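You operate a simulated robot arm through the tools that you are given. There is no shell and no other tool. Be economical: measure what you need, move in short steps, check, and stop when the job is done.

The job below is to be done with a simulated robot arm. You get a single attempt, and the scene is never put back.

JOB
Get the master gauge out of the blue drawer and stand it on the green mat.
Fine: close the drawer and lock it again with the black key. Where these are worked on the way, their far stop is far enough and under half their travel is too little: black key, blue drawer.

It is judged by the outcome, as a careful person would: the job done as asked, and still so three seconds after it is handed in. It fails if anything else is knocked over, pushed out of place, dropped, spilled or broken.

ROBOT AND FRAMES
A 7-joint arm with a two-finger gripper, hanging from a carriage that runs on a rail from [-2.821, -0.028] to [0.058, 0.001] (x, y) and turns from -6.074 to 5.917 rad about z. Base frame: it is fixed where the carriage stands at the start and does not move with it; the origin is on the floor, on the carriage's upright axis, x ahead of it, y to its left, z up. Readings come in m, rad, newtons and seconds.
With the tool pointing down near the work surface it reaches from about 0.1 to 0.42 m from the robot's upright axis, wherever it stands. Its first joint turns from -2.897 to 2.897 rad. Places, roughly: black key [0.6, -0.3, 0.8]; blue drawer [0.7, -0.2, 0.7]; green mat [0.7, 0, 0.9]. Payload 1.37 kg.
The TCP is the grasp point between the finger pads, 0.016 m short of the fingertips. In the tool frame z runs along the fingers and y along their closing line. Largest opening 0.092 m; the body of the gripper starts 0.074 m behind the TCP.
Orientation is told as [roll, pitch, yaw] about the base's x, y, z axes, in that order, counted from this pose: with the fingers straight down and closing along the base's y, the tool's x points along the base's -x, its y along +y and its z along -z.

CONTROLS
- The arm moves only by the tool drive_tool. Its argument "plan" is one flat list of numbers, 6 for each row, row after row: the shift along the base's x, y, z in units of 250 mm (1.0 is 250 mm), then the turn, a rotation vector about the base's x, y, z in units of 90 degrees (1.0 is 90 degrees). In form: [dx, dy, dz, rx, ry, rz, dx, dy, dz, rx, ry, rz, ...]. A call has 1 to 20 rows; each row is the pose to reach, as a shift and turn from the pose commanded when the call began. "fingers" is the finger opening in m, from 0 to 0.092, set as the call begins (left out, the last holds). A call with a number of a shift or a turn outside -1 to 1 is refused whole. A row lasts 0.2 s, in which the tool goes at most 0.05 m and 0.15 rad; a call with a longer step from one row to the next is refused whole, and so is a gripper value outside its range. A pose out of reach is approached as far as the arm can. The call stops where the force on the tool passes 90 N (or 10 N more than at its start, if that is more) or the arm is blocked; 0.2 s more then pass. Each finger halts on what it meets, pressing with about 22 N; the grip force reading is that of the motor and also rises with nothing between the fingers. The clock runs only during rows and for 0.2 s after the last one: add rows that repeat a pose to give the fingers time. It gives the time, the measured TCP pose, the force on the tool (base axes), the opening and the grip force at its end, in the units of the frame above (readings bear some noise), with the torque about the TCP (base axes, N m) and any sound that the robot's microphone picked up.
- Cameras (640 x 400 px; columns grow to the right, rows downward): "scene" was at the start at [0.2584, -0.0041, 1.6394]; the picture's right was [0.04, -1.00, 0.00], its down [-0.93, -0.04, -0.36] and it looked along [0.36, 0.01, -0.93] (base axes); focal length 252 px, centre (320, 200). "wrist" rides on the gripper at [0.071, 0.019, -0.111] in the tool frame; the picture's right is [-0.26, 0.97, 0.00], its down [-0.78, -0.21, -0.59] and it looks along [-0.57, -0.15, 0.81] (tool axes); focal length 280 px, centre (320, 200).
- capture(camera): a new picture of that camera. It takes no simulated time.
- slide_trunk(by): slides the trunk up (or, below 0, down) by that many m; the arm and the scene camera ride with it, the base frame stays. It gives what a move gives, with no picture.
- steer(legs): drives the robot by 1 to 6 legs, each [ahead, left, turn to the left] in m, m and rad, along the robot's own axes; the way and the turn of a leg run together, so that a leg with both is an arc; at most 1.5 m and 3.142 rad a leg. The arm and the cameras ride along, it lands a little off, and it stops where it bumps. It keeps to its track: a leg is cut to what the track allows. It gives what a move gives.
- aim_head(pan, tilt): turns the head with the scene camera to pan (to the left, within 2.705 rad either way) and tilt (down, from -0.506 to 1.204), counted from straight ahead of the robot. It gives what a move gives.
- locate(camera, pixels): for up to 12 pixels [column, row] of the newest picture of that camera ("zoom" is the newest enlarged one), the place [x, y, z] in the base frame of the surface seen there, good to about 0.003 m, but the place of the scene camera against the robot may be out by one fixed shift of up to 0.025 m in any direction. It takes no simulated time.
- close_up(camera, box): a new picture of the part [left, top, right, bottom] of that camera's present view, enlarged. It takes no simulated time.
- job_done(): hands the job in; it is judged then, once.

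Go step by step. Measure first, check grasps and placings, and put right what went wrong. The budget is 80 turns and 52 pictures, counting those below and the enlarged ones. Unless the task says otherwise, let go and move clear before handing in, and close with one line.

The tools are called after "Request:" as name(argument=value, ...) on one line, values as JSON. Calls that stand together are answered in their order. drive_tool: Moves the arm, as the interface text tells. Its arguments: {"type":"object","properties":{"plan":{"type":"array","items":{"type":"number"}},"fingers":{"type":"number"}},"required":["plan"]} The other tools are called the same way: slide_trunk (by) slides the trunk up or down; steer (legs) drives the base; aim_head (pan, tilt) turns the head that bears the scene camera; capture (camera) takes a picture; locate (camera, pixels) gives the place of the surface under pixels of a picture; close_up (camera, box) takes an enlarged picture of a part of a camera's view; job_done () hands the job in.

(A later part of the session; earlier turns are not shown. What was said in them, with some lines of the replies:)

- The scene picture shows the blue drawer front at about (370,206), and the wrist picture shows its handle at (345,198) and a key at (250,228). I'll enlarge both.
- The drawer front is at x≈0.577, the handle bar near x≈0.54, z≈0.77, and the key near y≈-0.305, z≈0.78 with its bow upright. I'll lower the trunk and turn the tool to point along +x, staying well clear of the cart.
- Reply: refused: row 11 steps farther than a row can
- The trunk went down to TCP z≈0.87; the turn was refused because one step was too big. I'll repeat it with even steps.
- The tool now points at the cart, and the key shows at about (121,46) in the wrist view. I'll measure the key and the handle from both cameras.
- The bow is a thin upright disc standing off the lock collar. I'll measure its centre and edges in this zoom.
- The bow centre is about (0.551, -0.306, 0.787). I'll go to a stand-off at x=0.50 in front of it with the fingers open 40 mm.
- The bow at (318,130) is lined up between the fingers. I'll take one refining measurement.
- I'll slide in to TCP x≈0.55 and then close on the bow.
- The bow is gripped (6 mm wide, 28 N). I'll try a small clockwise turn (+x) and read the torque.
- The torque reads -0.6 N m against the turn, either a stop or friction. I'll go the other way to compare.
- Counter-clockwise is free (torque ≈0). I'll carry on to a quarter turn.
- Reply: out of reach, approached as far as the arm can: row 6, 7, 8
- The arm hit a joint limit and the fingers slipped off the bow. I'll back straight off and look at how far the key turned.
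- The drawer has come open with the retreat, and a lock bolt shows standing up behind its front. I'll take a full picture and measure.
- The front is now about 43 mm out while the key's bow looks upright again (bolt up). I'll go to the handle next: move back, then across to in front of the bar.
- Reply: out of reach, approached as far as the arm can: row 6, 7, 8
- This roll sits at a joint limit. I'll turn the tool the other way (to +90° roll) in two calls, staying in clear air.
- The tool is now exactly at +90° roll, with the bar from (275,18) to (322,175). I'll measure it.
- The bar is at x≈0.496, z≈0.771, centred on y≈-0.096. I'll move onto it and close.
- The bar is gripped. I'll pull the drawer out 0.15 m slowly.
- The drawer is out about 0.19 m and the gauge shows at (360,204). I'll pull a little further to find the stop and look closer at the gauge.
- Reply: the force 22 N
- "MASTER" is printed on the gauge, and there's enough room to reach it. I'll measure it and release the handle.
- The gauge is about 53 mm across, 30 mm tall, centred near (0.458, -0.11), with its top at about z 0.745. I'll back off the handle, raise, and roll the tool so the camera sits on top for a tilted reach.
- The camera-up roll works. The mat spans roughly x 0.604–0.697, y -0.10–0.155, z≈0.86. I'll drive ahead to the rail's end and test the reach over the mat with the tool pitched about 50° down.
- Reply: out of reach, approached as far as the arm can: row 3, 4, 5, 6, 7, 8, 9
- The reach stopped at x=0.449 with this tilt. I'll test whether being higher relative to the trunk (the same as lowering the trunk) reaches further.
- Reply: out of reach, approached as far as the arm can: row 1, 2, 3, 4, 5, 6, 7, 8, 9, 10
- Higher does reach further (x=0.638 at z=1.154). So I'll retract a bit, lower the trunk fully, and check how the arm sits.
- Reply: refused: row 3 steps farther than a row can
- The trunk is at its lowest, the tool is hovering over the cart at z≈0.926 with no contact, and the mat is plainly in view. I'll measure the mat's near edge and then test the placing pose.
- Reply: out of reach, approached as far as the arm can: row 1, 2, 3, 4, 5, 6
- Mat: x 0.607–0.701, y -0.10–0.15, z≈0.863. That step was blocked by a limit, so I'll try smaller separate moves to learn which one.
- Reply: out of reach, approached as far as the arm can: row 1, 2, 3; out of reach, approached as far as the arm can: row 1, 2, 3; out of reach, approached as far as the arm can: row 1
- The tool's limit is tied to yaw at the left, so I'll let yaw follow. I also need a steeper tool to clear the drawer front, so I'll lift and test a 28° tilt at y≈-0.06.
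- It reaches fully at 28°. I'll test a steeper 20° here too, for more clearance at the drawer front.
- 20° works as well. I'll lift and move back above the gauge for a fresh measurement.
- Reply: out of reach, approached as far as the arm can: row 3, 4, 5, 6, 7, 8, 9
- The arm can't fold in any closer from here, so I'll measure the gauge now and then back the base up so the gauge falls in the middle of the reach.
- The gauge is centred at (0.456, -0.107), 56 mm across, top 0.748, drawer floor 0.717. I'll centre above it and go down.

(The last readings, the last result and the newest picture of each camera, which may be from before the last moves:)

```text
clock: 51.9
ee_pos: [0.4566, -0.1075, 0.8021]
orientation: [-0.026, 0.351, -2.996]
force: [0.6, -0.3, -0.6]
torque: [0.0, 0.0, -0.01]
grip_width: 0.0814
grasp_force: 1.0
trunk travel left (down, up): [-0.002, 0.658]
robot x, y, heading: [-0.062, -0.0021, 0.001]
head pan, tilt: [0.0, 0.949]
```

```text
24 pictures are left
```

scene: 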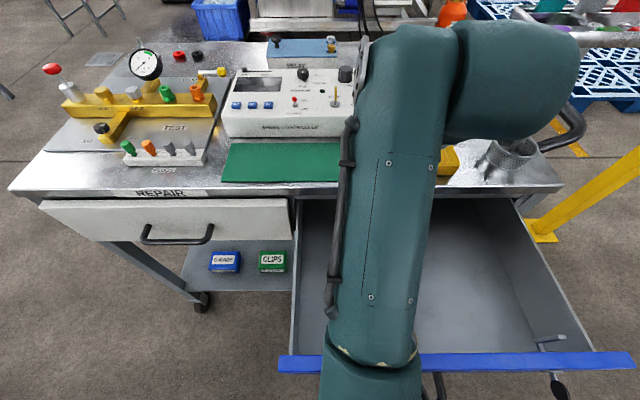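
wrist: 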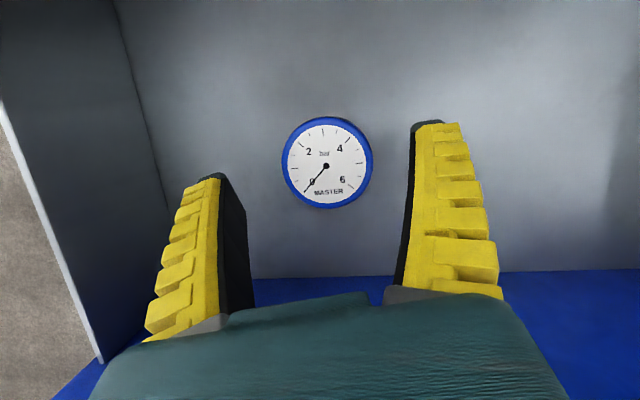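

It's centred between the fingers. I'll go down 58 mm and close.

Request:
drive_tool(plan=[0, 0, -0.08, 0, 0, 0, 0, 0, -0.16, 0, 0, 0, 0, 0, -0.236, 0, 0, 0, 0, 0, -0.236, 0, 0, 0])

Request:
drive_tool(plan=[0, 0, 0, 0, 0, 0, 0, 0, 0, 0, 0, 0, 0, 0, 0, 0, 0, 0], fingers=0.03)

Request:
capture(camera="wrist")

```text
clock: 52.9
ee_pos: [0.4564, -0.1076, 0.7408]
orientation: [-0.026, 0.35, -2.992]
force: [-0.2, -0.2, -0.5]
torque: [0.03, 0.01, 0.01]
grip_width: 0.0814
grasp_force: 0.8
trunk travel left (down, up): [-0.002, 0.658]
robot x, y, heading: [-0.0553, 0.0022, 0.0]
head pan, tilt: [0.0, 0.949]
```

```text
clock: 53.7
ee_pos: [0.4576, -0.1067, 0.7397]
orientation: [-0.029, 0.35, -2.995]
force: [-0.9, 1.1, 2.4]
torque: [-0.09, -0.01, -0.01]
grip_width: 0.0563
grasp_force: 22.3
trunk travel left (down, up): [-0.002, 0.658]
robot x, y, heading: [-0.0595, -0.0, 0.001]
head pan, tilt: [0.0, 0.949]
```

```text
23 pictures are left
```

wrist: 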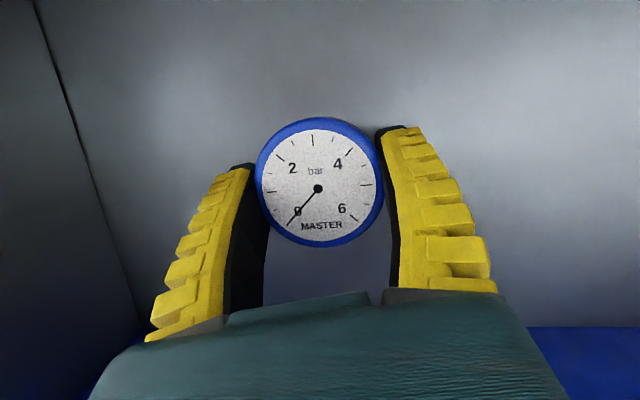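

The gauge is held (56 mm, 22 N); its base is 23 mm below the TCP. I'll lift it straight up with the trunk.

Request:
slide_trunk(by=0.2)

Request:
capture(camera="wrist")

Request:
capture(camera="scene")

```text
clock: 55.9
ee_pos: [0.4574, -0.106, 0.9412]
orientation: [-0.027, 0.352, -2.995]
force: [-0.2, -0.1, -1.8]
torque: [-0.02, -0.04, 0.0]
grip_width: 0.0561
grasp_force: 21.6
trunk travel left (down, up): [-0.202, 0.458]
robot x, y, heading: [-0.0609, 0.0001, -0.001]
head pan, tilt: [0.0, 0.949]
```

```text
22 pictures are left
```

wrist: 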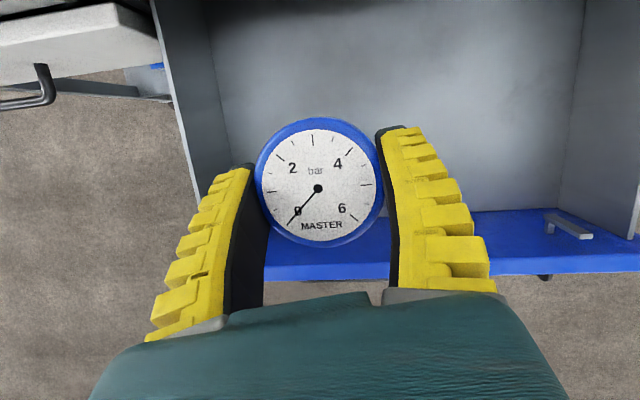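

```text
21 pictures are left
```

scene: 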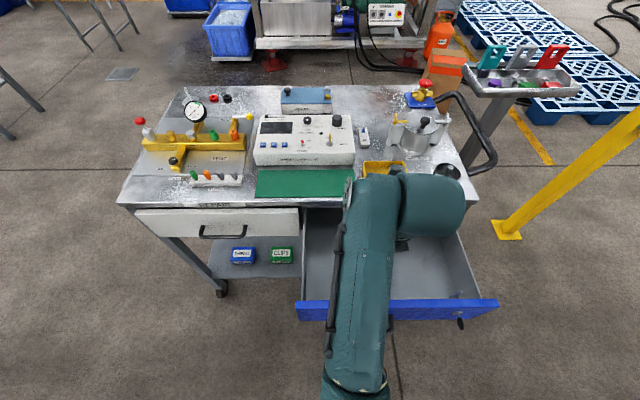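

The gauge is firmly held and clear. I'll drive ahead, then move over the mat while raising to prepare for the trunk going back down.

Request:
steer(legs=[[0.115, 0, 0]])

Request:
drive_tool(plan=[0, 0.03, 0.1, 0, 0, 0, 0, 0.06, 0.2, 0, 0, 0, 0.05, 0.1, 0.32, 0, 0, 0, 0.1, 0.13, 0.45, 0, 0, 0, 0.17, 0.17, 0.56, 0, 0, 0, 0.24, 0.2, 0.64, 0, 0, 0, 0.29, 0.22, 0.72, 0, 0, 0, 0.29, 0.22, 0.72, 0, 0, 0])

```text
clock: 57.1
ee_pos: [0.5711, -0.1065, 0.9398]
orientation: [-0.027, 0.351, -2.998]
force: [-0.1, 0.3, -2.6]
torque: [0.01, -0.01, 0.0]
grip_width: 0.0561
grasp_force: 21.6
trunk travel left (down, up): [-0.202, 0.458]
robot x, y, heading: [0.0536, -0.0001, -0.001]
head pan, tilt: [0.0, 0.949]
```

```text
clock: 58.9
ee_pos: [0.6443, -0.05, 1.1191]
orientation: [-0.026, 0.35, -2.996]
force: [0.1, 0.7, -2.5]
torque: [0.04, 0.03, 0.05]
grip_width: 0.0563
grasp_force: 21.8
trunk travel left (down, up): [-0.202, 0.458]
robot x, y, heading: [0.0548, 0.0037, -0.007]
head pan, tilt: [0.0, 0.949]
```

It's over the mat at (0.644, -0.05). I'll lower the trunk and check the hover.

Request:
slide_trunk(by=-0.195)

Request:
drive_tool(plan=[0.03, 0, -0.05, 0, 0, 0, 0.03, 0, -0.1, 0, 0, 0, 0.03, 0, -0.1, 0, 0, 0])

Request:
capture(camera="wrist")

```text
clock: 61.0
ee_pos: [0.644, -0.0503, 0.9261]
orientation: [-0.028, 0.351, -2.994]
force: [-0.4, 0.1, -2.9]
torque: [-0.01, 0.01, -0.01]
grip_width: 0.0559
grasp_force: 22.3
trunk travel left (down, up): [-0.007, 0.653]
robot x, y, heading: [0.0538, -0.0037, -0.002]
head pan, tilt: [0.0, 0.949]
```

```text
clock: 61.9
ee_pos: [0.6507, -0.0494, 0.9003]
orientation: [-0.028, 0.351, -2.995]
force: [-0.6, 0.7, -1.9]
torque: [-0.02, 0.0, 0.0]
grip_width: 0.0563
grasp_force: 22.3
trunk travel left (down, up): [-0.007, 0.653]
robot x, y, heading: [0.0557, -0.0004, -0.001]
head pan, tilt: [0.0, 0.949]
```

```text
20 pictures are left
```

wrist: 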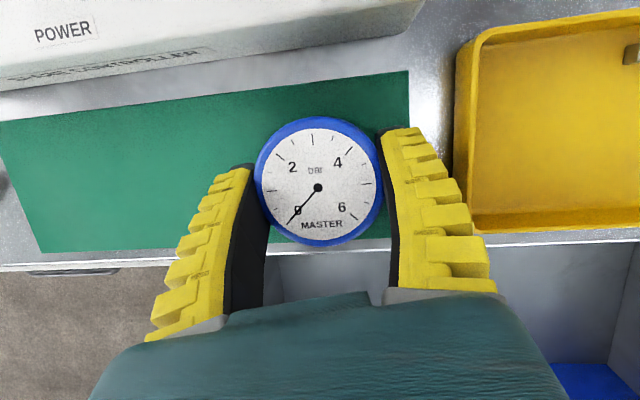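

The gauge hovers over the mat with about 14 mm to go. I'll lower it gently.

Request:
drive_tool(plan=[0, 0, -0.012, 0, 0, 0, 0, 0, -0.024, 0, 0, 0, 0, 0, -0.036, 0, 0, 0, 0, 0, -0.046, 0, 0, 0, 0, 0, -0.054, 0, 0, 0])

```text
clock: 63.0
ee_pos: [0.6517, -0.0501, 0.8878]
orientation: [-0.028, 0.353, -2.996]
force: [-3.4, 1.0, 4.8]
torque: [-0.16, 0.14, -0.12]
grip_width: 0.0562
grasp_force: 21.8
trunk travel left (down, up): [-0.007, 0.653]
robot x, y, heading: [0.052, 0.0015, -0.005]
head pan, tilt: [0.0, 0.949]
```

It's touching the mat (force up to +4.8 N). I'll open the fingers and withdraw along the tool axis.

Request:
drive_tool(plan=[0, 0, 0, 0, 0, 0, 0, 0, 0, 0, 0, 0, 0, 0, 0, 0, 0, 0], fingers=0.075)

Request:
drive_tool(plan=[-0.02, 0, 0.08, 0, 0, 0, -0.05, 0, 0.18, 0, 0, 0, -0.08, 0, 0.3, 0, 0, 0, -0.12, 0, 0.4, 0, 0, 0])

Request:
capture(camera="wrist")

```text
clock: 63.9
ee_pos: [0.6507, -0.0504, 0.8872]
orientation: [-0.03, 0.352, -2.993]
force: [0.6, 0.2, -0.7]
torque: [0.01, -0.03, 0.01]
grip_width: 0.0767
grasp_force: 0.7
trunk travel left (down, up): [-0.007, 0.653]
robot x, y, heading: [0.0575, 0.0009, -0.0]
head pan, tilt: [0.0, 0.949]
```

```text
clock: 64.8
ee_pos: [0.6233, -0.0517, 0.9858]
orientation: [-0.024, 0.351, -2.987]
force: [0.5, -0.7, 0.7]
torque: [0.02, -0.02, -0.01]
grip_width: 0.0766
grasp_force: 1.1
trunk travel left (down, up): [-0.007, 0.653]
robot x, y, heading: [0.0587, 0.0001, -0.006]
head pan, tilt: [0.0, 0.949]
```

```text
19 pictures are left
```

wrist: 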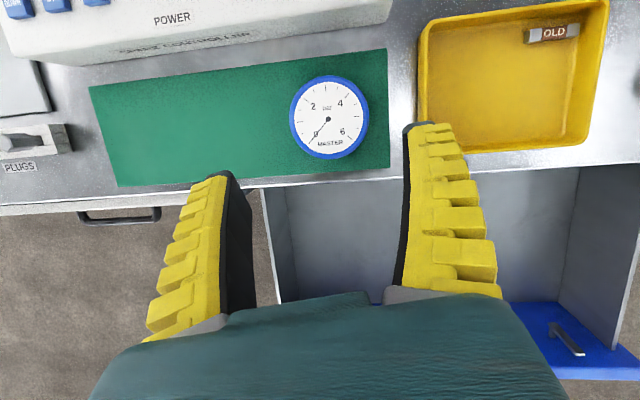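

The master gauge stands on the mat. Next I'll deal with the drawer: raise the trunk and back up so I can work the key at the open drawer (bow now near x≈0.31).

Request:
slide_trunk(by=0.23)

Request:
steer(legs=[[-0.26, 0, 0]])

Request:
drive_tool(plan=[0, 0, -0.05, 0, 0, -0.05, -0.05, -0.1, -0.1, 0, 0, -0.093, -0.1, -0.2, -0.15, 0, 0, -0.093, -0.2, -0.3, -0.15, 0, 0, -0.093], fingers=0.04)

Request:
drive_tool(plan=[0, 0, 0, 0, -0.09, 0, 0, -0.1, -0.1, 0, -0.18, 0, -0.05, -0.2, -0.2, 0, -0.27, 0, -0.1, -0.3, -0.2, 0, -0.36, 0, -0.15, -0.4, -0.2, 0, -0.45, 0, -0.2, -0.5, -0.2, 0, -0.54, 0, -0.2, -0.6, -0.2, 0, -0.63, 0, -0.2, -0.6, -0.2, 0, -0.71, 0, -0.2, -0.6, -0.2, 0, -0.777, 0, -0.2, -0.6, -0.2, 0, -0.777, 0])

```text
clock: 67.3
ee_pos: [0.622, -0.0518, 1.2152]
orientation: [-0.026, 0.351, -2.987]
force: [0.4, -0.1, -0.2]
torque: [0.0, 0.0, 0.0]
grip_width: 0.0767
grasp_force: 0.8
trunk travel left (down, up): [-0.237, 0.423]
robot x, y, heading: [0.0548, -0.0007, -0.005]
head pan, tilt: [0.0, 0.949]
```

```text
clock: 69.2
ee_pos: [0.3549, -0.0542, 1.2155]
orientation: [-0.024, 0.351, -2.985]
force: [0.5, -0.3, 0.1]
torque: [0.03, 0.0, -0.02]
grip_width: 0.0767
grasp_force: 1.0
trunk travel left (down, up): [-0.237, 0.423]
robot x, y, heading: [-0.2105, -0.0026, 0.0]
head pan, tilt: [0.0, 0.949]
```

```text
clock: 70.2
ee_pos: [0.3052, -0.1298, 1.1809]
orientation: [-0.025, 0.351, -3.129]
force: [-0.3, 0.7, 0.6]
torque: [-0.03, 0.03, 0.0]
grip_width: 0.0437
grasp_force: 1.8
out of reach, approached as far as the arm can: row 1, 2, 3
trunk travel left (down, up): [-0.237, 0.423]
robot x, y, heading: [-0.211, -0.0073, -0.004]
head pan, tilt: [0.0, 0.949]
```

```text
clock: 72.4
ee_pos: [0.2545, -0.2786, 1.1273]
orientation: [1.719, 1.561, -1.395]
force: [-0.1, -1.1, -0.2]
torque: [0.0, 0.01, -0.02]
grip_width: 0.0435
grasp_force: 2.0
trunk travel left (down, up): [-0.237, 0.423]
robot x, y, heading: [-0.2116, -0.0056, 0.0]
head pan, tilt: [0.0, 0.949]
```

The tool is level with the camera on top. I'll drop down to a stand-off in front of the key.

Request:
drive_tool(plan=[-0.05, 0, -0.17, 0, 0, 0, -0.12, -0.05, -0.33, 0, 0, 0, -0.12, -0.114, -0.5, 0, 0, 0, -0.12, -0.114, -0.68, 0, 0, 0, -0.12, -0.114, -0.85, 0, 0, 0, -0.12, -0.114, -1, 0, 0, 0, -0.12, -0.114, -1, 0, 0, 0])

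Request:
drive_tool(plan=[0, 0, -0.1, 0, 0, 0, 0, 0, -0.25, 0, 0, 0, 0, 0, -0.3, 0, 0, 0, 0, 0, -0.3, 0, 0, 0])

Request:
capture(camera="wrist")

```text
clock: 74.0
ee_pos: [0.2241, -0.3062, 0.8774]
orientation: [1.602, 1.56, -1.511]
force: [0.7, 0.1, -0.2]
torque: [-0.02, 0.0, -0.01]
grip_width: 0.0432
grasp_force: 2.5
trunk travel left (down, up): [-0.237, 0.423]
robot x, y, heading: [-0.2148, -0.0044, -0.005]
head pan, tilt: [0.0, 0.949]
```

```text
clock: 75.0
ee_pos: [0.2263, -0.3079, 0.8016]
orientation: [1.597, 1.562, -1.517]
force: [0.5, -0.1, -0.7]
torque: [0.03, -0.01, -0.03]
grip_width: 0.0433
grasp_force: 2.6
trunk travel left (down, up): [-0.237, 0.423]
robot x, y, heading: [-0.2105, -0.0015, -0.005]
head pan, tilt: [0.0, 0.949]
```

```text
18 pictures are left
```

wrist: 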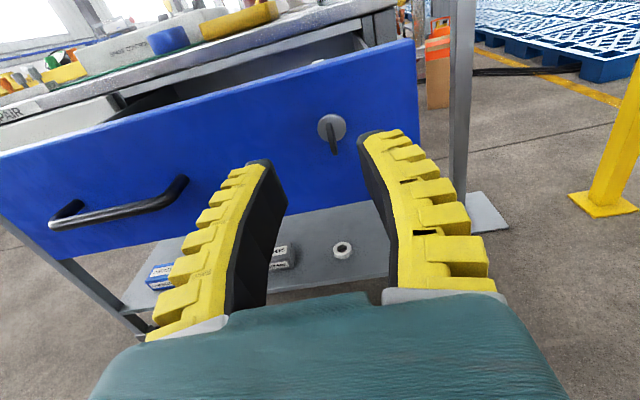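

The key is at (332,135). I'll zoom in to see its angle and measure it.

Request:
close_up(camera="wrist", box=[270, 30, 400, 170])

Request:
locate(camera="wrist", pixels=[[331, 120], [334, 130], [335, 145], [335, 152], [322, 125], [343, 125], [300, 140], [317, 63], [330, 112]])

```text
2.86 times, centred on (335, 100) of wrist
```

zoom: 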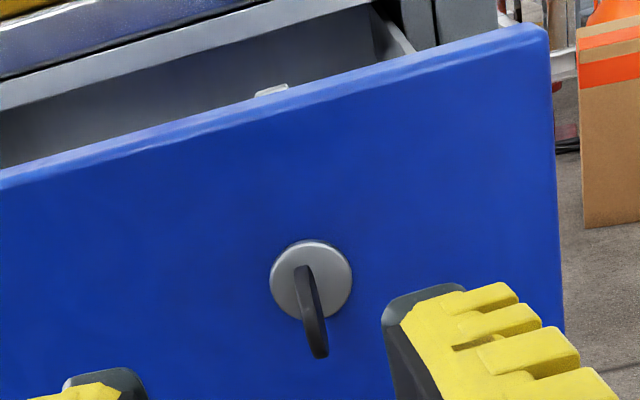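

```text
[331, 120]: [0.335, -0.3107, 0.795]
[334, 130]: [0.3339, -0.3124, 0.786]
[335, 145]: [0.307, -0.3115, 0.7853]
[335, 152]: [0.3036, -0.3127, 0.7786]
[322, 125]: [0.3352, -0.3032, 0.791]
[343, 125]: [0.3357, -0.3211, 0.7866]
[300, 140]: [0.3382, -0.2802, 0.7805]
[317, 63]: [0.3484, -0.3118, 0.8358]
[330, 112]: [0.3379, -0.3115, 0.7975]
```

The bow is upright and the bolt tip pokes just above the drawer front, so the lock is out. I'll grip the bow and turn it counter-clockwise to draw the bolt in before closing.

Request:
drive_tool(plan=[0.03, -0.014, -0.054, 0, 0, 0, 0.15, -0.014, -0.054, 0, 0, 0, 0.25, -0.014, -0.054, 0, 0, 0, 0.333, -0.014, -0.054, 0, 0, 0, 0.333, -0.014, -0.054, 0, 0, 0])

Request:
drive_tool(plan=[0, 0, 0, 0, 0, 0, 0, 0, 0, 0, 0, 0, 0, 0, 0, 0, 0, 0, 0, 0, 0, 0, 0, 0], fingers=0)

Request:
capture(camera="wrist")

```text
clock: 76.2
ee_pos: [0.3087, -0.3093, 0.7869]
orientation: [1.523, 1.561, -1.591]
force: [0.0, 0.6, -0.2]
torque: [-0.01, -0.04, -0.01]
grip_width: 0.0431
grasp_force: 2.6
trunk travel left (down, up): [-0.237, 0.423]
robot x, y, heading: [-0.216, 0.0, 0.003]
head pan, tilt: [0.0, 0.949]
```

```text
clock: 77.2
ee_pos: [0.3073, -0.3095, 0.7885]
orientation: [1.53, 1.562, -1.583]
force: [-2.8, -3.1, -0.9]
torque: [-0.01, 0.01, -0.04]
grip_width: 0.0061
grasp_force: 28.5
trunk travel left (down, up): [-0.237, 0.423]
robot x, y, heading: [-0.2119, -0.0011, -0.006]
head pan, tilt: [0.0, 0.949]
```

```text
16 pictures are left
```

wrist: 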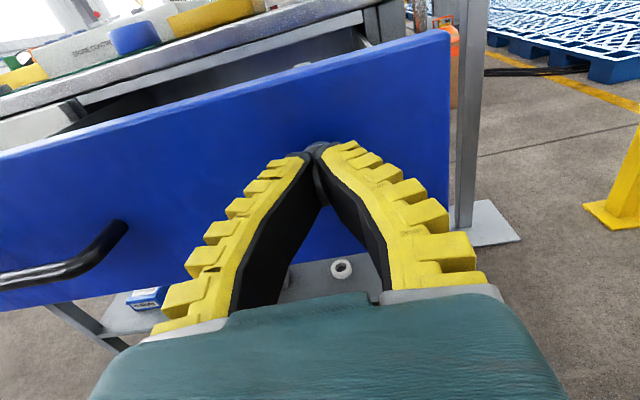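

Gripped (6 mm). Now I'll turn it counter-clockwise by 50° first and watch the bolt, seen at (303,65).

Request:
drive_tool(plan=[0, 0, 0, -0.08, 0, 0, 0, 0, 0, -0.16, 0, 0, 0, 0, 0, -0.24, 0, 0, 0, 0, 0, -0.32, 0, 0, 0, 0, 0, -0.4, 0, 0, 0, 0, 0, -0.48, 0, 0, 0, 0, 0, -0.56, 0, 0])

Request:
capture(camera="wrist")

```text
clock: 78.8
ee_pos: [0.3071, -0.3069, 0.7868]
orientation: [1.539, 0.682, -1.57]
force: [-1.8, 8.3, -4.7]
torque: [0.1, -0.26, 0.43]
grip_width: 0.0058
grasp_force: 27.3
trunk travel left (down, up): [-0.237, 0.423]
robot x, y, heading: [-0.212, -0.0005, 0.002]
head pan, tilt: [0.0, 0.949]
```

```text
15 pictures are left
```

wrist: 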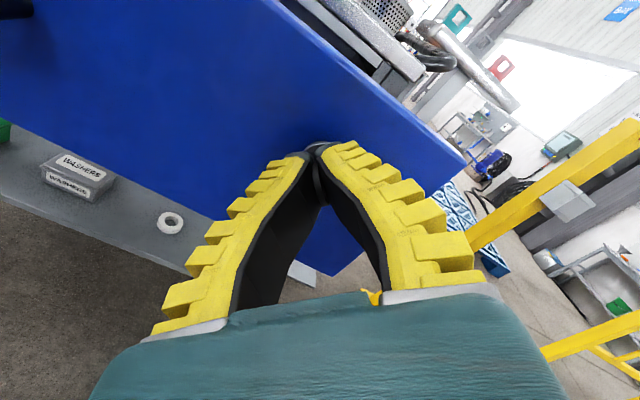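

The key turns with the fingers and the bolt is gone from view over the front. I'll continue toward 90°.

Request:
drive_tool(plan=[0, 0, 0, -0.08, 0, 0, 0, 0, 0, -0.16, 0, 0, 0, 0, 0, -0.24, 0, 0, 0, 0, 0, -0.32, 0, 0, 0, 0, 0, -0.4, 0, 0, 0, 0, 0, -0.45, 0, 0])

Request:
capture(camera="wrist")

Request:
close_up(camera="scene", box=[300, 220, 560, 380])

```text
clock: 80.2
ee_pos: [0.306, -0.3067, 0.7847]
orientation: [1.538, -0.023, -1.572]
force: [3.1, 8.3, -18.1]
torque: [0.34, 0.13, -0.08]
grip_width: 0.006
grasp_force: 27.7
trunk travel left (down, up): [-0.237, 0.423]
robot x, y, heading: [-0.2112, -0.0015, 0.001]
head pan, tilt: [0.0, 0.949]
```

```text
14 pictures are left
```

wrist: 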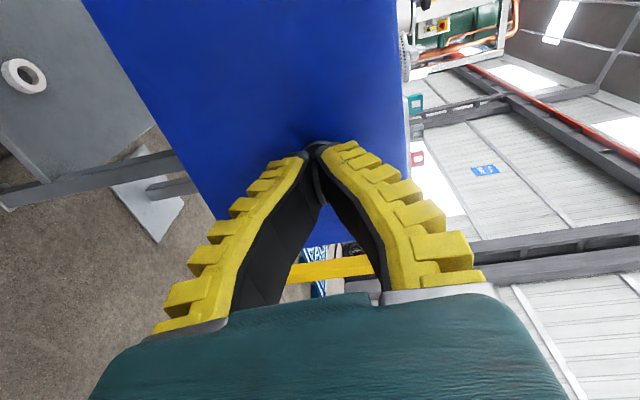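

```text
2.46 times, centred on (430, 300) of scene
```

zoom: 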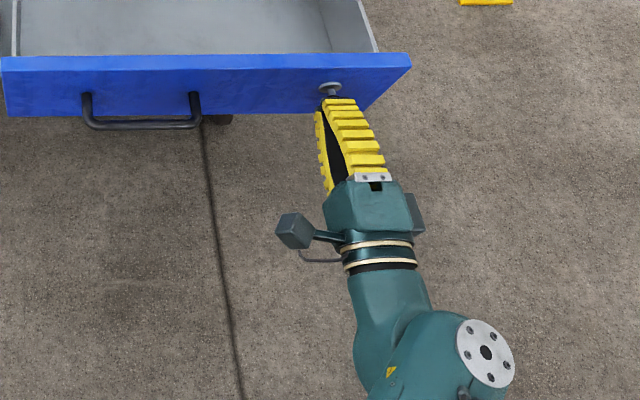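

The key is at 90° with torque rising (near its stop) and no bolt shows. I'll release it to see whether it stays.

Request:
drive_tool(plan=[0, 0, 0, 0, 0, 0, 0, 0, 0, 0, 0, 0, -0.15, 0, 0, 0, 0, 0, -0.3, 0, 0, 0, 0, 0], fingers=0.04)

Request:
close_up(camera="scene", box=[370, 200, 500, 280])

Request:
capture(camera="wrist")

```text
clock: 81.2
ee_pos: [0.2324, -0.3108, 0.7901]
orientation: [1.542, -0.026, -1.571]
force: [-0.7, 0.4, -1.0]
torque: [-0.02, -0.01, 0.0]
grip_width: 0.0434
grasp_force: 2.6
trunk travel left (down, up): [-0.237, 0.423]
robot x, y, heading: [-0.2135, -0.0053, -0.003]
head pan, tilt: [0.0, 0.949]
```

```text
4.92 times, centred on (435, 240) of scene
```

zoom: 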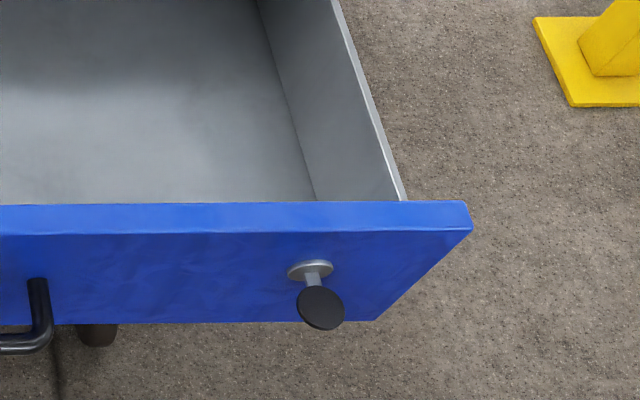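

```text
11 pictures are left
```

wrist: 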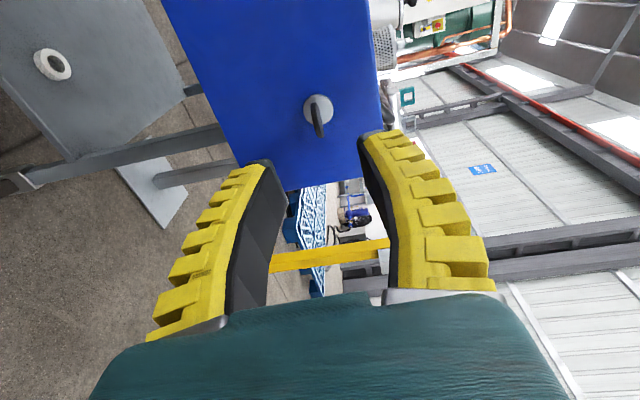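

The key stays level with the bolt drawn in. Next I'll retract the arm, move over between the handle and the key, close the fingers, and bring the base forward to push the drawer shut.

Request:
drive_tool(plan=[-0.15, 0.05, -0.02, 0, 0, 0, -0.3, 0.15, -0.04, 0, 0, 0, -0.42, 0.25, -0.06, 0, 0, 0, -0.52, 0.35, -0.06, 0, 0, 0, -0.62, 0.42, -0.06, 0, 0, 0, -0.62, 0.44, -0.06, 0, 0, 0], fingers=0)

Request:
steer(legs=[[0.205, 0, 0]])

```text
clock: 82.6
ee_pos: [0.0768, -0.2014, 0.7751]
orientation: [1.542, -0.027, -1.57]
force: [0.8, 0.8, 0.8]
torque: [0.02, 0.02, 0.01]
grip_width: 0.0
grasp_force: 21.8
trunk travel left (down, up): [-0.237, 0.423]
robot x, y, heading: [-0.2138, -0.0037, -0.004]
head pan, tilt: [0.0, 0.949]
```

```text
clock: 84.2
ee_pos: [0.2822, -0.1984, 0.7738]
orientation: [1.544, -0.024, -1.57]
force: [0.3, -0.3, -0.5]
torque: [0.01, 0.03, 0.01]
grip_width: 0.0
grasp_force: 22.8
trunk travel left (down, up): [-0.237, 0.423]
robot x, y, heading: [-0.0092, -0.002, -0.001]
head pan, tilt: [0.0, 0.949]
```

The tips are about 35 mm from the front. I'll push slowly.

Request:
drive_tool(plan=[0.08, 0, 0, 0, 0, 0, 0.14, 0, 0, 0, 0, 0, 0.2, 0, 0, 0, 0, 0, 0.27, 0, 0, 0, 0, 0, 0.34, 0, 0, 0, 0, 0, 0.41, 0, 0, 0, 0, 0, 0.48, 0, 0, 0, 0, 0, 0.55, 0, 0, 0, 0, 0, 0.62, 0, 0, 0, 0, 0, 0.69, 0, 0, 0, 0, 0, 0.76, 0, 0, 0, 0, 0, 0.83, 0, 0, 0, 0, 0, 0.9, 0, 0, 0, 0, 0, 0.95, 0, 0, 0, 0, 0, 1, 0, 0, 0, 0, 0])

Request:
capture(camera="scene")

```text
clock: 87.4
ee_pos: [0.532, -0.1993, 0.7741]
orientation: [1.543, -0.024, -1.568]
force: [0.4, 1.0, 0.4]
torque: [0.0, 0.0, -0.01]
grip_width: 0.0001
grasp_force: 22.4
trunk travel left (down, up): [-0.237, 0.423]
robot x, y, heading: [-0.0057, 0.0005, 0.0]
head pan, tilt: [0.0, 0.949]
```

```text
10 pictures are left
```

scene: 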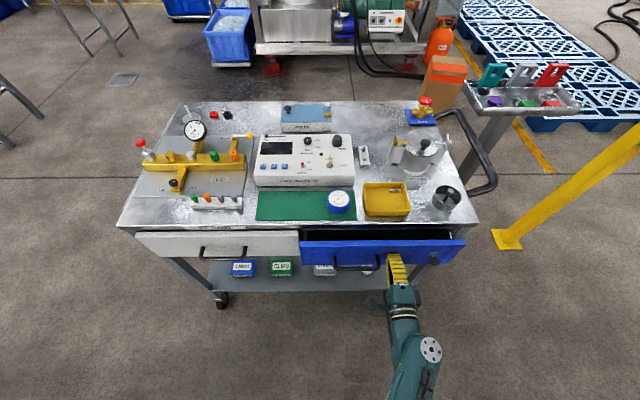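

The drawer is nearly shut and the gauge is still on the mat. I'll push the last bit until it resists.

Request:
drive_tool(plan=[0.04, 0, 0, 0, 0, 0, 0.07, 0, 0, 0, 0, 0, 0.1, 0, 0, 0, 0, 0, 0.12, 0, 0, 0, 0, 0, 0.135, 0, 0, 0, 0, 0])

Request:
close_up(camera="scene", box=[290, 200, 490, 310])

```text
clock: 88.6
ee_pos: [0.5636, -0.1996, 0.7727]
orientation: [1.541, -0.025, -1.57]
force: [-4.4, 1.3, 0.3]
torque: [-0.01, 0.0, 0.04]
grip_width: 0.0001
grasp_force: 22.0
trunk travel left (down, up): [-0.237, 0.423]
robot x, y, heading: [-0.0122, 0.0028, -0.001]
head pan, tilt: [0.0, 0.949]
```

```text
3.20 times, centred on (390, 255) of scene
```

zoom: 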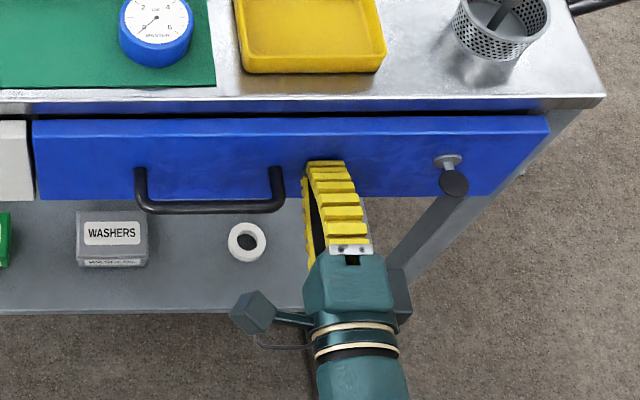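

It looks shut with 4 N of resistance. I'll press a few mm more to confirm the stop.

Request:
drive_tool(plan=[0.012, 0, 0, 0, 0, 0, 0.024, 0, 0, 0, 0, 0])

Request:
drive_tool(plan=[-0.15, 0, 0, 0, 0, 0, -0.3, 0, 0, 0, 0, 0, -0.35, -0.15, 0.02, 0, 0, 0, -0.35, -0.3, 0.04, 0, 0, 0, -0.35, -0.43, 0.06, 0, 0, 0, -0.35, -0.43, 0.06, 0, 0, 0], fingers=0.04)

Request:
capture(camera="wrist")

```text
clock: 89.2
ee_pos: [0.5649, -0.2018, 0.771]
orientation: [1.539, -0.024, -1.57]
force: [-21.0, 1.6, 7.0]
torque: [0.09, -0.14, 0.12]
grip_width: 0.0061
grasp_force: 28.1
trunk travel left (down, up): [-0.237, 0.423]
robot x, y, heading: [-0.0097, 0.0011, -0.001]
head pan, tilt: [0.0, 0.949]
```

```text
clock: 90.6
ee_pos: [0.4844, -0.3071, 0.7892]
orientation: [1.541, -0.024, -1.569]
force: [0.5, 0.5, -0.5]
torque: [-0.01, -0.06, -0.02]
grip_width: 0.0434
grasp_force: 2.6
trunk travel left (down, up): [-0.237, 0.423]
robot x, y, heading: [-0.0069, 0.0016, -0.003]
head pan, tilt: [0.0, 0.949]
```

```text
8 pictures are left
```

wrist: 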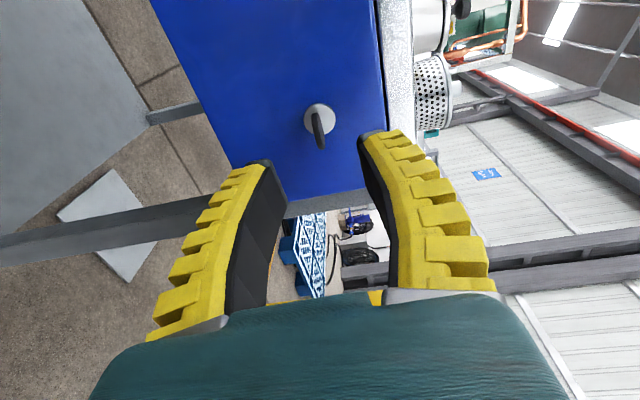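

The drawer is against its stop (21 N), and the tool is now in front of the level key. I'll measure the bow.

Request:
locate(camera="wrist", pixels=[[318, 128], [320, 140], [317, 118], [310, 118], [325, 112], [280, 130], [350, 60], [319, 146]])

```text
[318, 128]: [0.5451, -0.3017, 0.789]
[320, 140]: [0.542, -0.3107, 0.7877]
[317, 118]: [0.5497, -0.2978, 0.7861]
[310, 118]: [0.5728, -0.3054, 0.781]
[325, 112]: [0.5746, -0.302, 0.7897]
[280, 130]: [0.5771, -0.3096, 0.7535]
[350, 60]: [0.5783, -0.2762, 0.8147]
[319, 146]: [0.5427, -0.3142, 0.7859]
```

The front is back at x=0.577 (closed), with the bow at about (0.551, -0.307, 0.788). I'll bring the base 5 cm nearer for reach, then slide onto the bow.

Request:
drive_tool(plan=[-0.1, 0, 0, 0, 0, 0, -0.2, 0, 0, 0, 0, 0])

Request:
steer(legs=[[0.05, 0, 0]])

```text
clock: 91.2
ee_pos: [0.4331, -0.3069, 0.7871]
orientation: [1.541, -0.026, -1.569]
force: [0.1, -0.2, -0.3]
torque: [-0.03, 0.01, -0.02]
grip_width: 0.0436
grasp_force: 2.4
trunk travel left (down, up): [-0.237, 0.423]
robot x, y, heading: [-0.0104, 0.0009, 0.002]
head pan, tilt: [0.0, 0.949]
```

```text
clock: 92.1
ee_pos: [0.4857, -0.3062, 0.7876]
orientation: [1.541, -0.024, -1.569]
force: [0.2, -0.2, -0.7]
torque: [0.02, -0.03, 0.01]
grip_width: 0.0431
grasp_force: 2.1
trunk travel left (down, up): [-0.237, 0.423]
robot x, y, heading: [0.0404, 0.0006, -0.005]
head pan, tilt: [0.0, 0.949]
```

Request:
drive_tool(plan=[0.09, -0.003, 0.002, 0, 0, 0, 0.18, -0.003, 0.002, 0, 0, 0, 0.262, -0.003, 0.002, 0, 0, 0, 0.262, -0.003, 0.002, 0, 0, 0])

Request:
drive_tool(plan=[0, 0, 0, 0, 0, 0, 0, 0, 0, 0, 0, 0, 0, 0, 0, 0, 0, 0, 0, 0, 0, 0, 0, 0], fingers=0)

Request:
drive_tool(plan=[0, 0, 0, 0.08, 0, 0, 0, 0, 0, 0.16, 0, 0, 0, 0, 0, 0.24, 0, 0, 0, 0, 0, 0.32, 0, 0, 0, 0, 0, 0.4, 0, 0, 0, 0, 0, 0.48, 0, 0, 0, 0, 0, 0.56, 0, 0])

```text
clock: 93.1
ee_pos: [0.5486, -0.3079, 0.7883]
orientation: [1.542, -0.025, -1.572]
force: [0.2, -0.2, -0.7]
torque: [0.04, 0.0, -0.03]
grip_width: 0.0435
grasp_force: 2.7
trunk travel left (down, up): [-0.237, 0.423]
robot x, y, heading: [0.0398, 0.0004, -0.001]
head pan, tilt: [0.0, 0.949]
```

```text
clock: 94.1
ee_pos: [0.5464, -0.3063, 0.7861]
orientation: [1.536, -0.021, -1.57]
force: [0.7, -2.7, -14.6]
torque: [0.28, 0.08, -0.58]
grip_width: 0.0061
grasp_force: 28.1
trunk travel left (down, up): [-0.237, 0.423]
robot x, y, heading: [0.0395, 0.0022, 0.001]
head pan, tilt: [0.0, 0.949]
```

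```text
clock: 95.7
ee_pos: [0.5472, -0.3065, 0.7882]
orientation: [1.539, 0.858, -1.572]
force: [-2.8, -3.5, -17.6]
torque: [-0.01, 0.24, -0.1]
grip_width: 0.0062
grasp_force: 28.2
trunk travel left (down, up): [-0.237, 0.423]
robot x, y, heading: [0.0379, -0.0007, 0.001]
head pan, tilt: [0.0, 0.949]
```

The key turns freely back (torque ≈0). I'll finish the quarter turn to its stop.

Request:
drive_tool(plan=[0, 0, 0, 0.08, 0, 0, 0, 0, 0, 0.16, 0, 0, 0, 0, 0, 0.24, 0, 0, 0, 0, 0, 0.32, 0, 0, 0, 0, 0, 0.4, 0, 0, 0, 0, 0, 0.47, 0, 0])

Request:
capture(camera="wrist")

```text
clock: 97.1
ee_pos: [0.547, -0.3091, 0.7883]
orientation: [-1.6, 1.55, 1.567]
force: [-3.1, -5.4, -11.3]
torque: [-0.13, 0.47, -0.01]
grip_width: 0.0061
grasp_force: 28.0
trunk travel left (down, up): [-0.237, 0.423]
robot x, y, heading: [0.0401, 0.0024, -0.001]
head pan, tilt: [0.0, 0.949]
```

```text
7 pictures are left
```

wrist: 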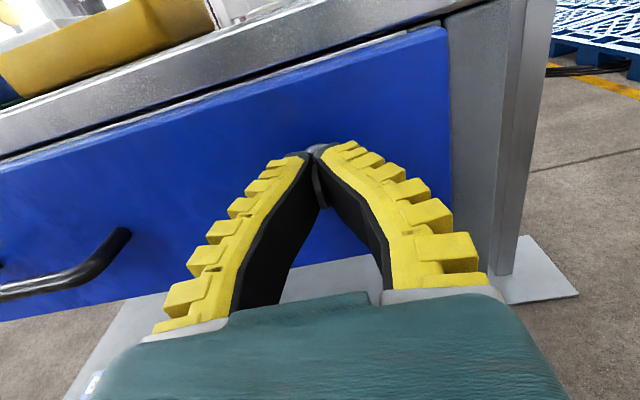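

It's upright with a little resistance. I'll press about 10° further to seat the stop, then release and back off straight.

Request:
drive_tool(plan=[0, 0, 0, 0.07, 0, 0, 0, 0, 0, 0.13, 0, 0, 0, 0, 0, 0.13, 0, 0])

Request:
drive_tool(plan=[0, 0, 0, 0, 0, 0, 0, 0, 0, 0, 0, 0, 0, 0, 0, 0, 0, 0], fingers=0.04)

Request:
drive_tool(plan=[-0.15, 0, 0, 0, 0, 0, -0.3, 0, 0, 0, 0, 0, -0.3, 0, 0, 0, 0, 0])

Request:
close_up(camera="wrist", box=[240, 20, 440, 170])

Request:
capture(camera="scene")

```text
clock: 97.9
ee_pos: [0.5466, -0.3089, 0.7904]
orientation: [-1.603, 1.343, 1.567]
force: [-7.1, -4.7, -5.6]
torque: [-0.44, 0.26, -0.03]
grip_width: 0.0061
grasp_force: 28.1
trunk travel left (down, up): [-0.237, 0.423]
robot x, y, heading: [0.0427, 0.0015, -0.0]
head pan, tilt: [0.0, 0.949]
```

```text
clock: 98.7
ee_pos: [0.5496, -0.3074, 0.7891]
orientation: [-1.607, 1.345, 1.565]
force: [-0.8, 0.3, -0.6]
torque: [0.0, 0.03, 0.0]
grip_width: 0.0435
grasp_force: 2.4
trunk travel left (down, up): [-0.237, 0.423]
robot x, y, heading: [0.0399, -0.0012, -0.003]
head pan, tilt: [0.0, 0.949]
```

```text
clock: 99.5
ee_pos: [0.4743, -0.306, 0.7897]
orientation: [-1.604, 1.344, 1.566]
force: [-0.3, 0.3, 0.1]
torque: [0.0, -0.02, 0.02]
grip_width: 0.0429
grasp_force: 2.1
trunk travel left (down, up): [-0.237, 0.423]
robot x, y, heading: [0.0401, 0.0036, -0.003]
head pan, tilt: [0.0, 0.949]
```

```text
2.67 times, centred on (340, 95) of wrist
```

zoom: 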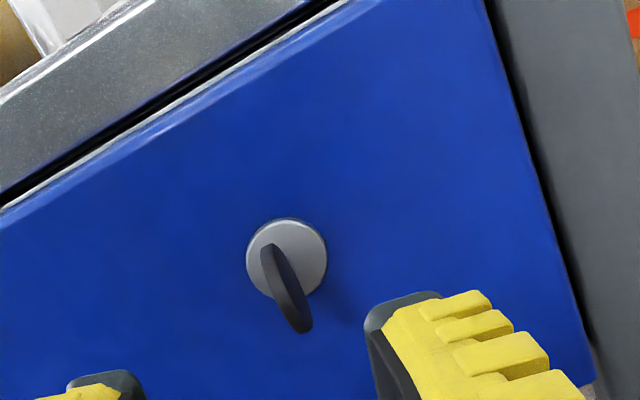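

```text
5 pictures are left
```

scene: 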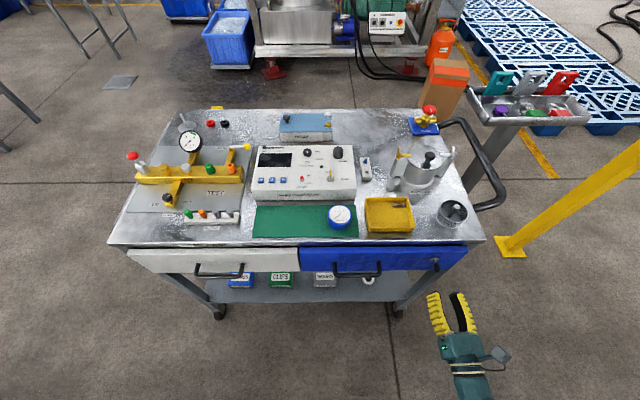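

The drawer looks shut, the key is upright and the gauge is on the mat. I'll check the front's position and the gauge once more.

Request:
locate(camera="zoom", pixels=[[200, 300], [450, 200], [285, 280]])

Request:
locate(camera="scene", pixels=[[340, 216], [420, 262], [330, 258], [240, 262]])

Request:
close_up(camera="scene", box=[240, 190, 490, 300])

```text
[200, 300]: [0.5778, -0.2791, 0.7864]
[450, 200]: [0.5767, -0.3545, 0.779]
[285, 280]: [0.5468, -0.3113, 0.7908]
```

```text
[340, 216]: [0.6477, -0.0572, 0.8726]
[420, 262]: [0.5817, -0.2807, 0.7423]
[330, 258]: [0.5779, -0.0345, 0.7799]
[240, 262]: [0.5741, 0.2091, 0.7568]
```

```text
2.56 times, centred on (365, 245) of scene
```

zoom: 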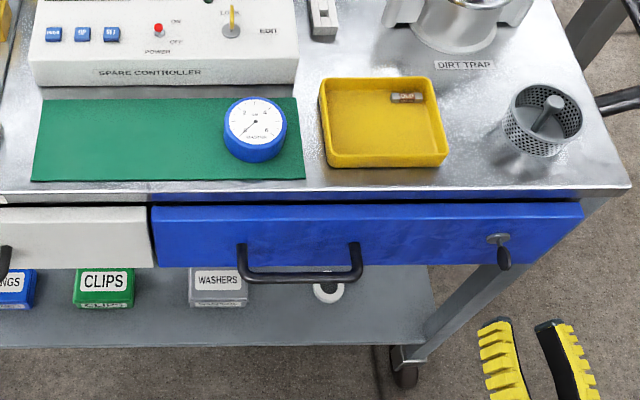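

The front is back at x≈0.577, the same as at the start. The key is upright as it was when locked, the gauge stands fully on the mat, nothing else has moved and the arm is clear, so I'm handing in.

Request:
job_done()

```text
The job is handed in.
```

The master gauge is standing on the green mat, and the blue drawer is closed and locked again with the black key. I judged the lock from the key being back upright against its stop; I did not tug the handle to test it.
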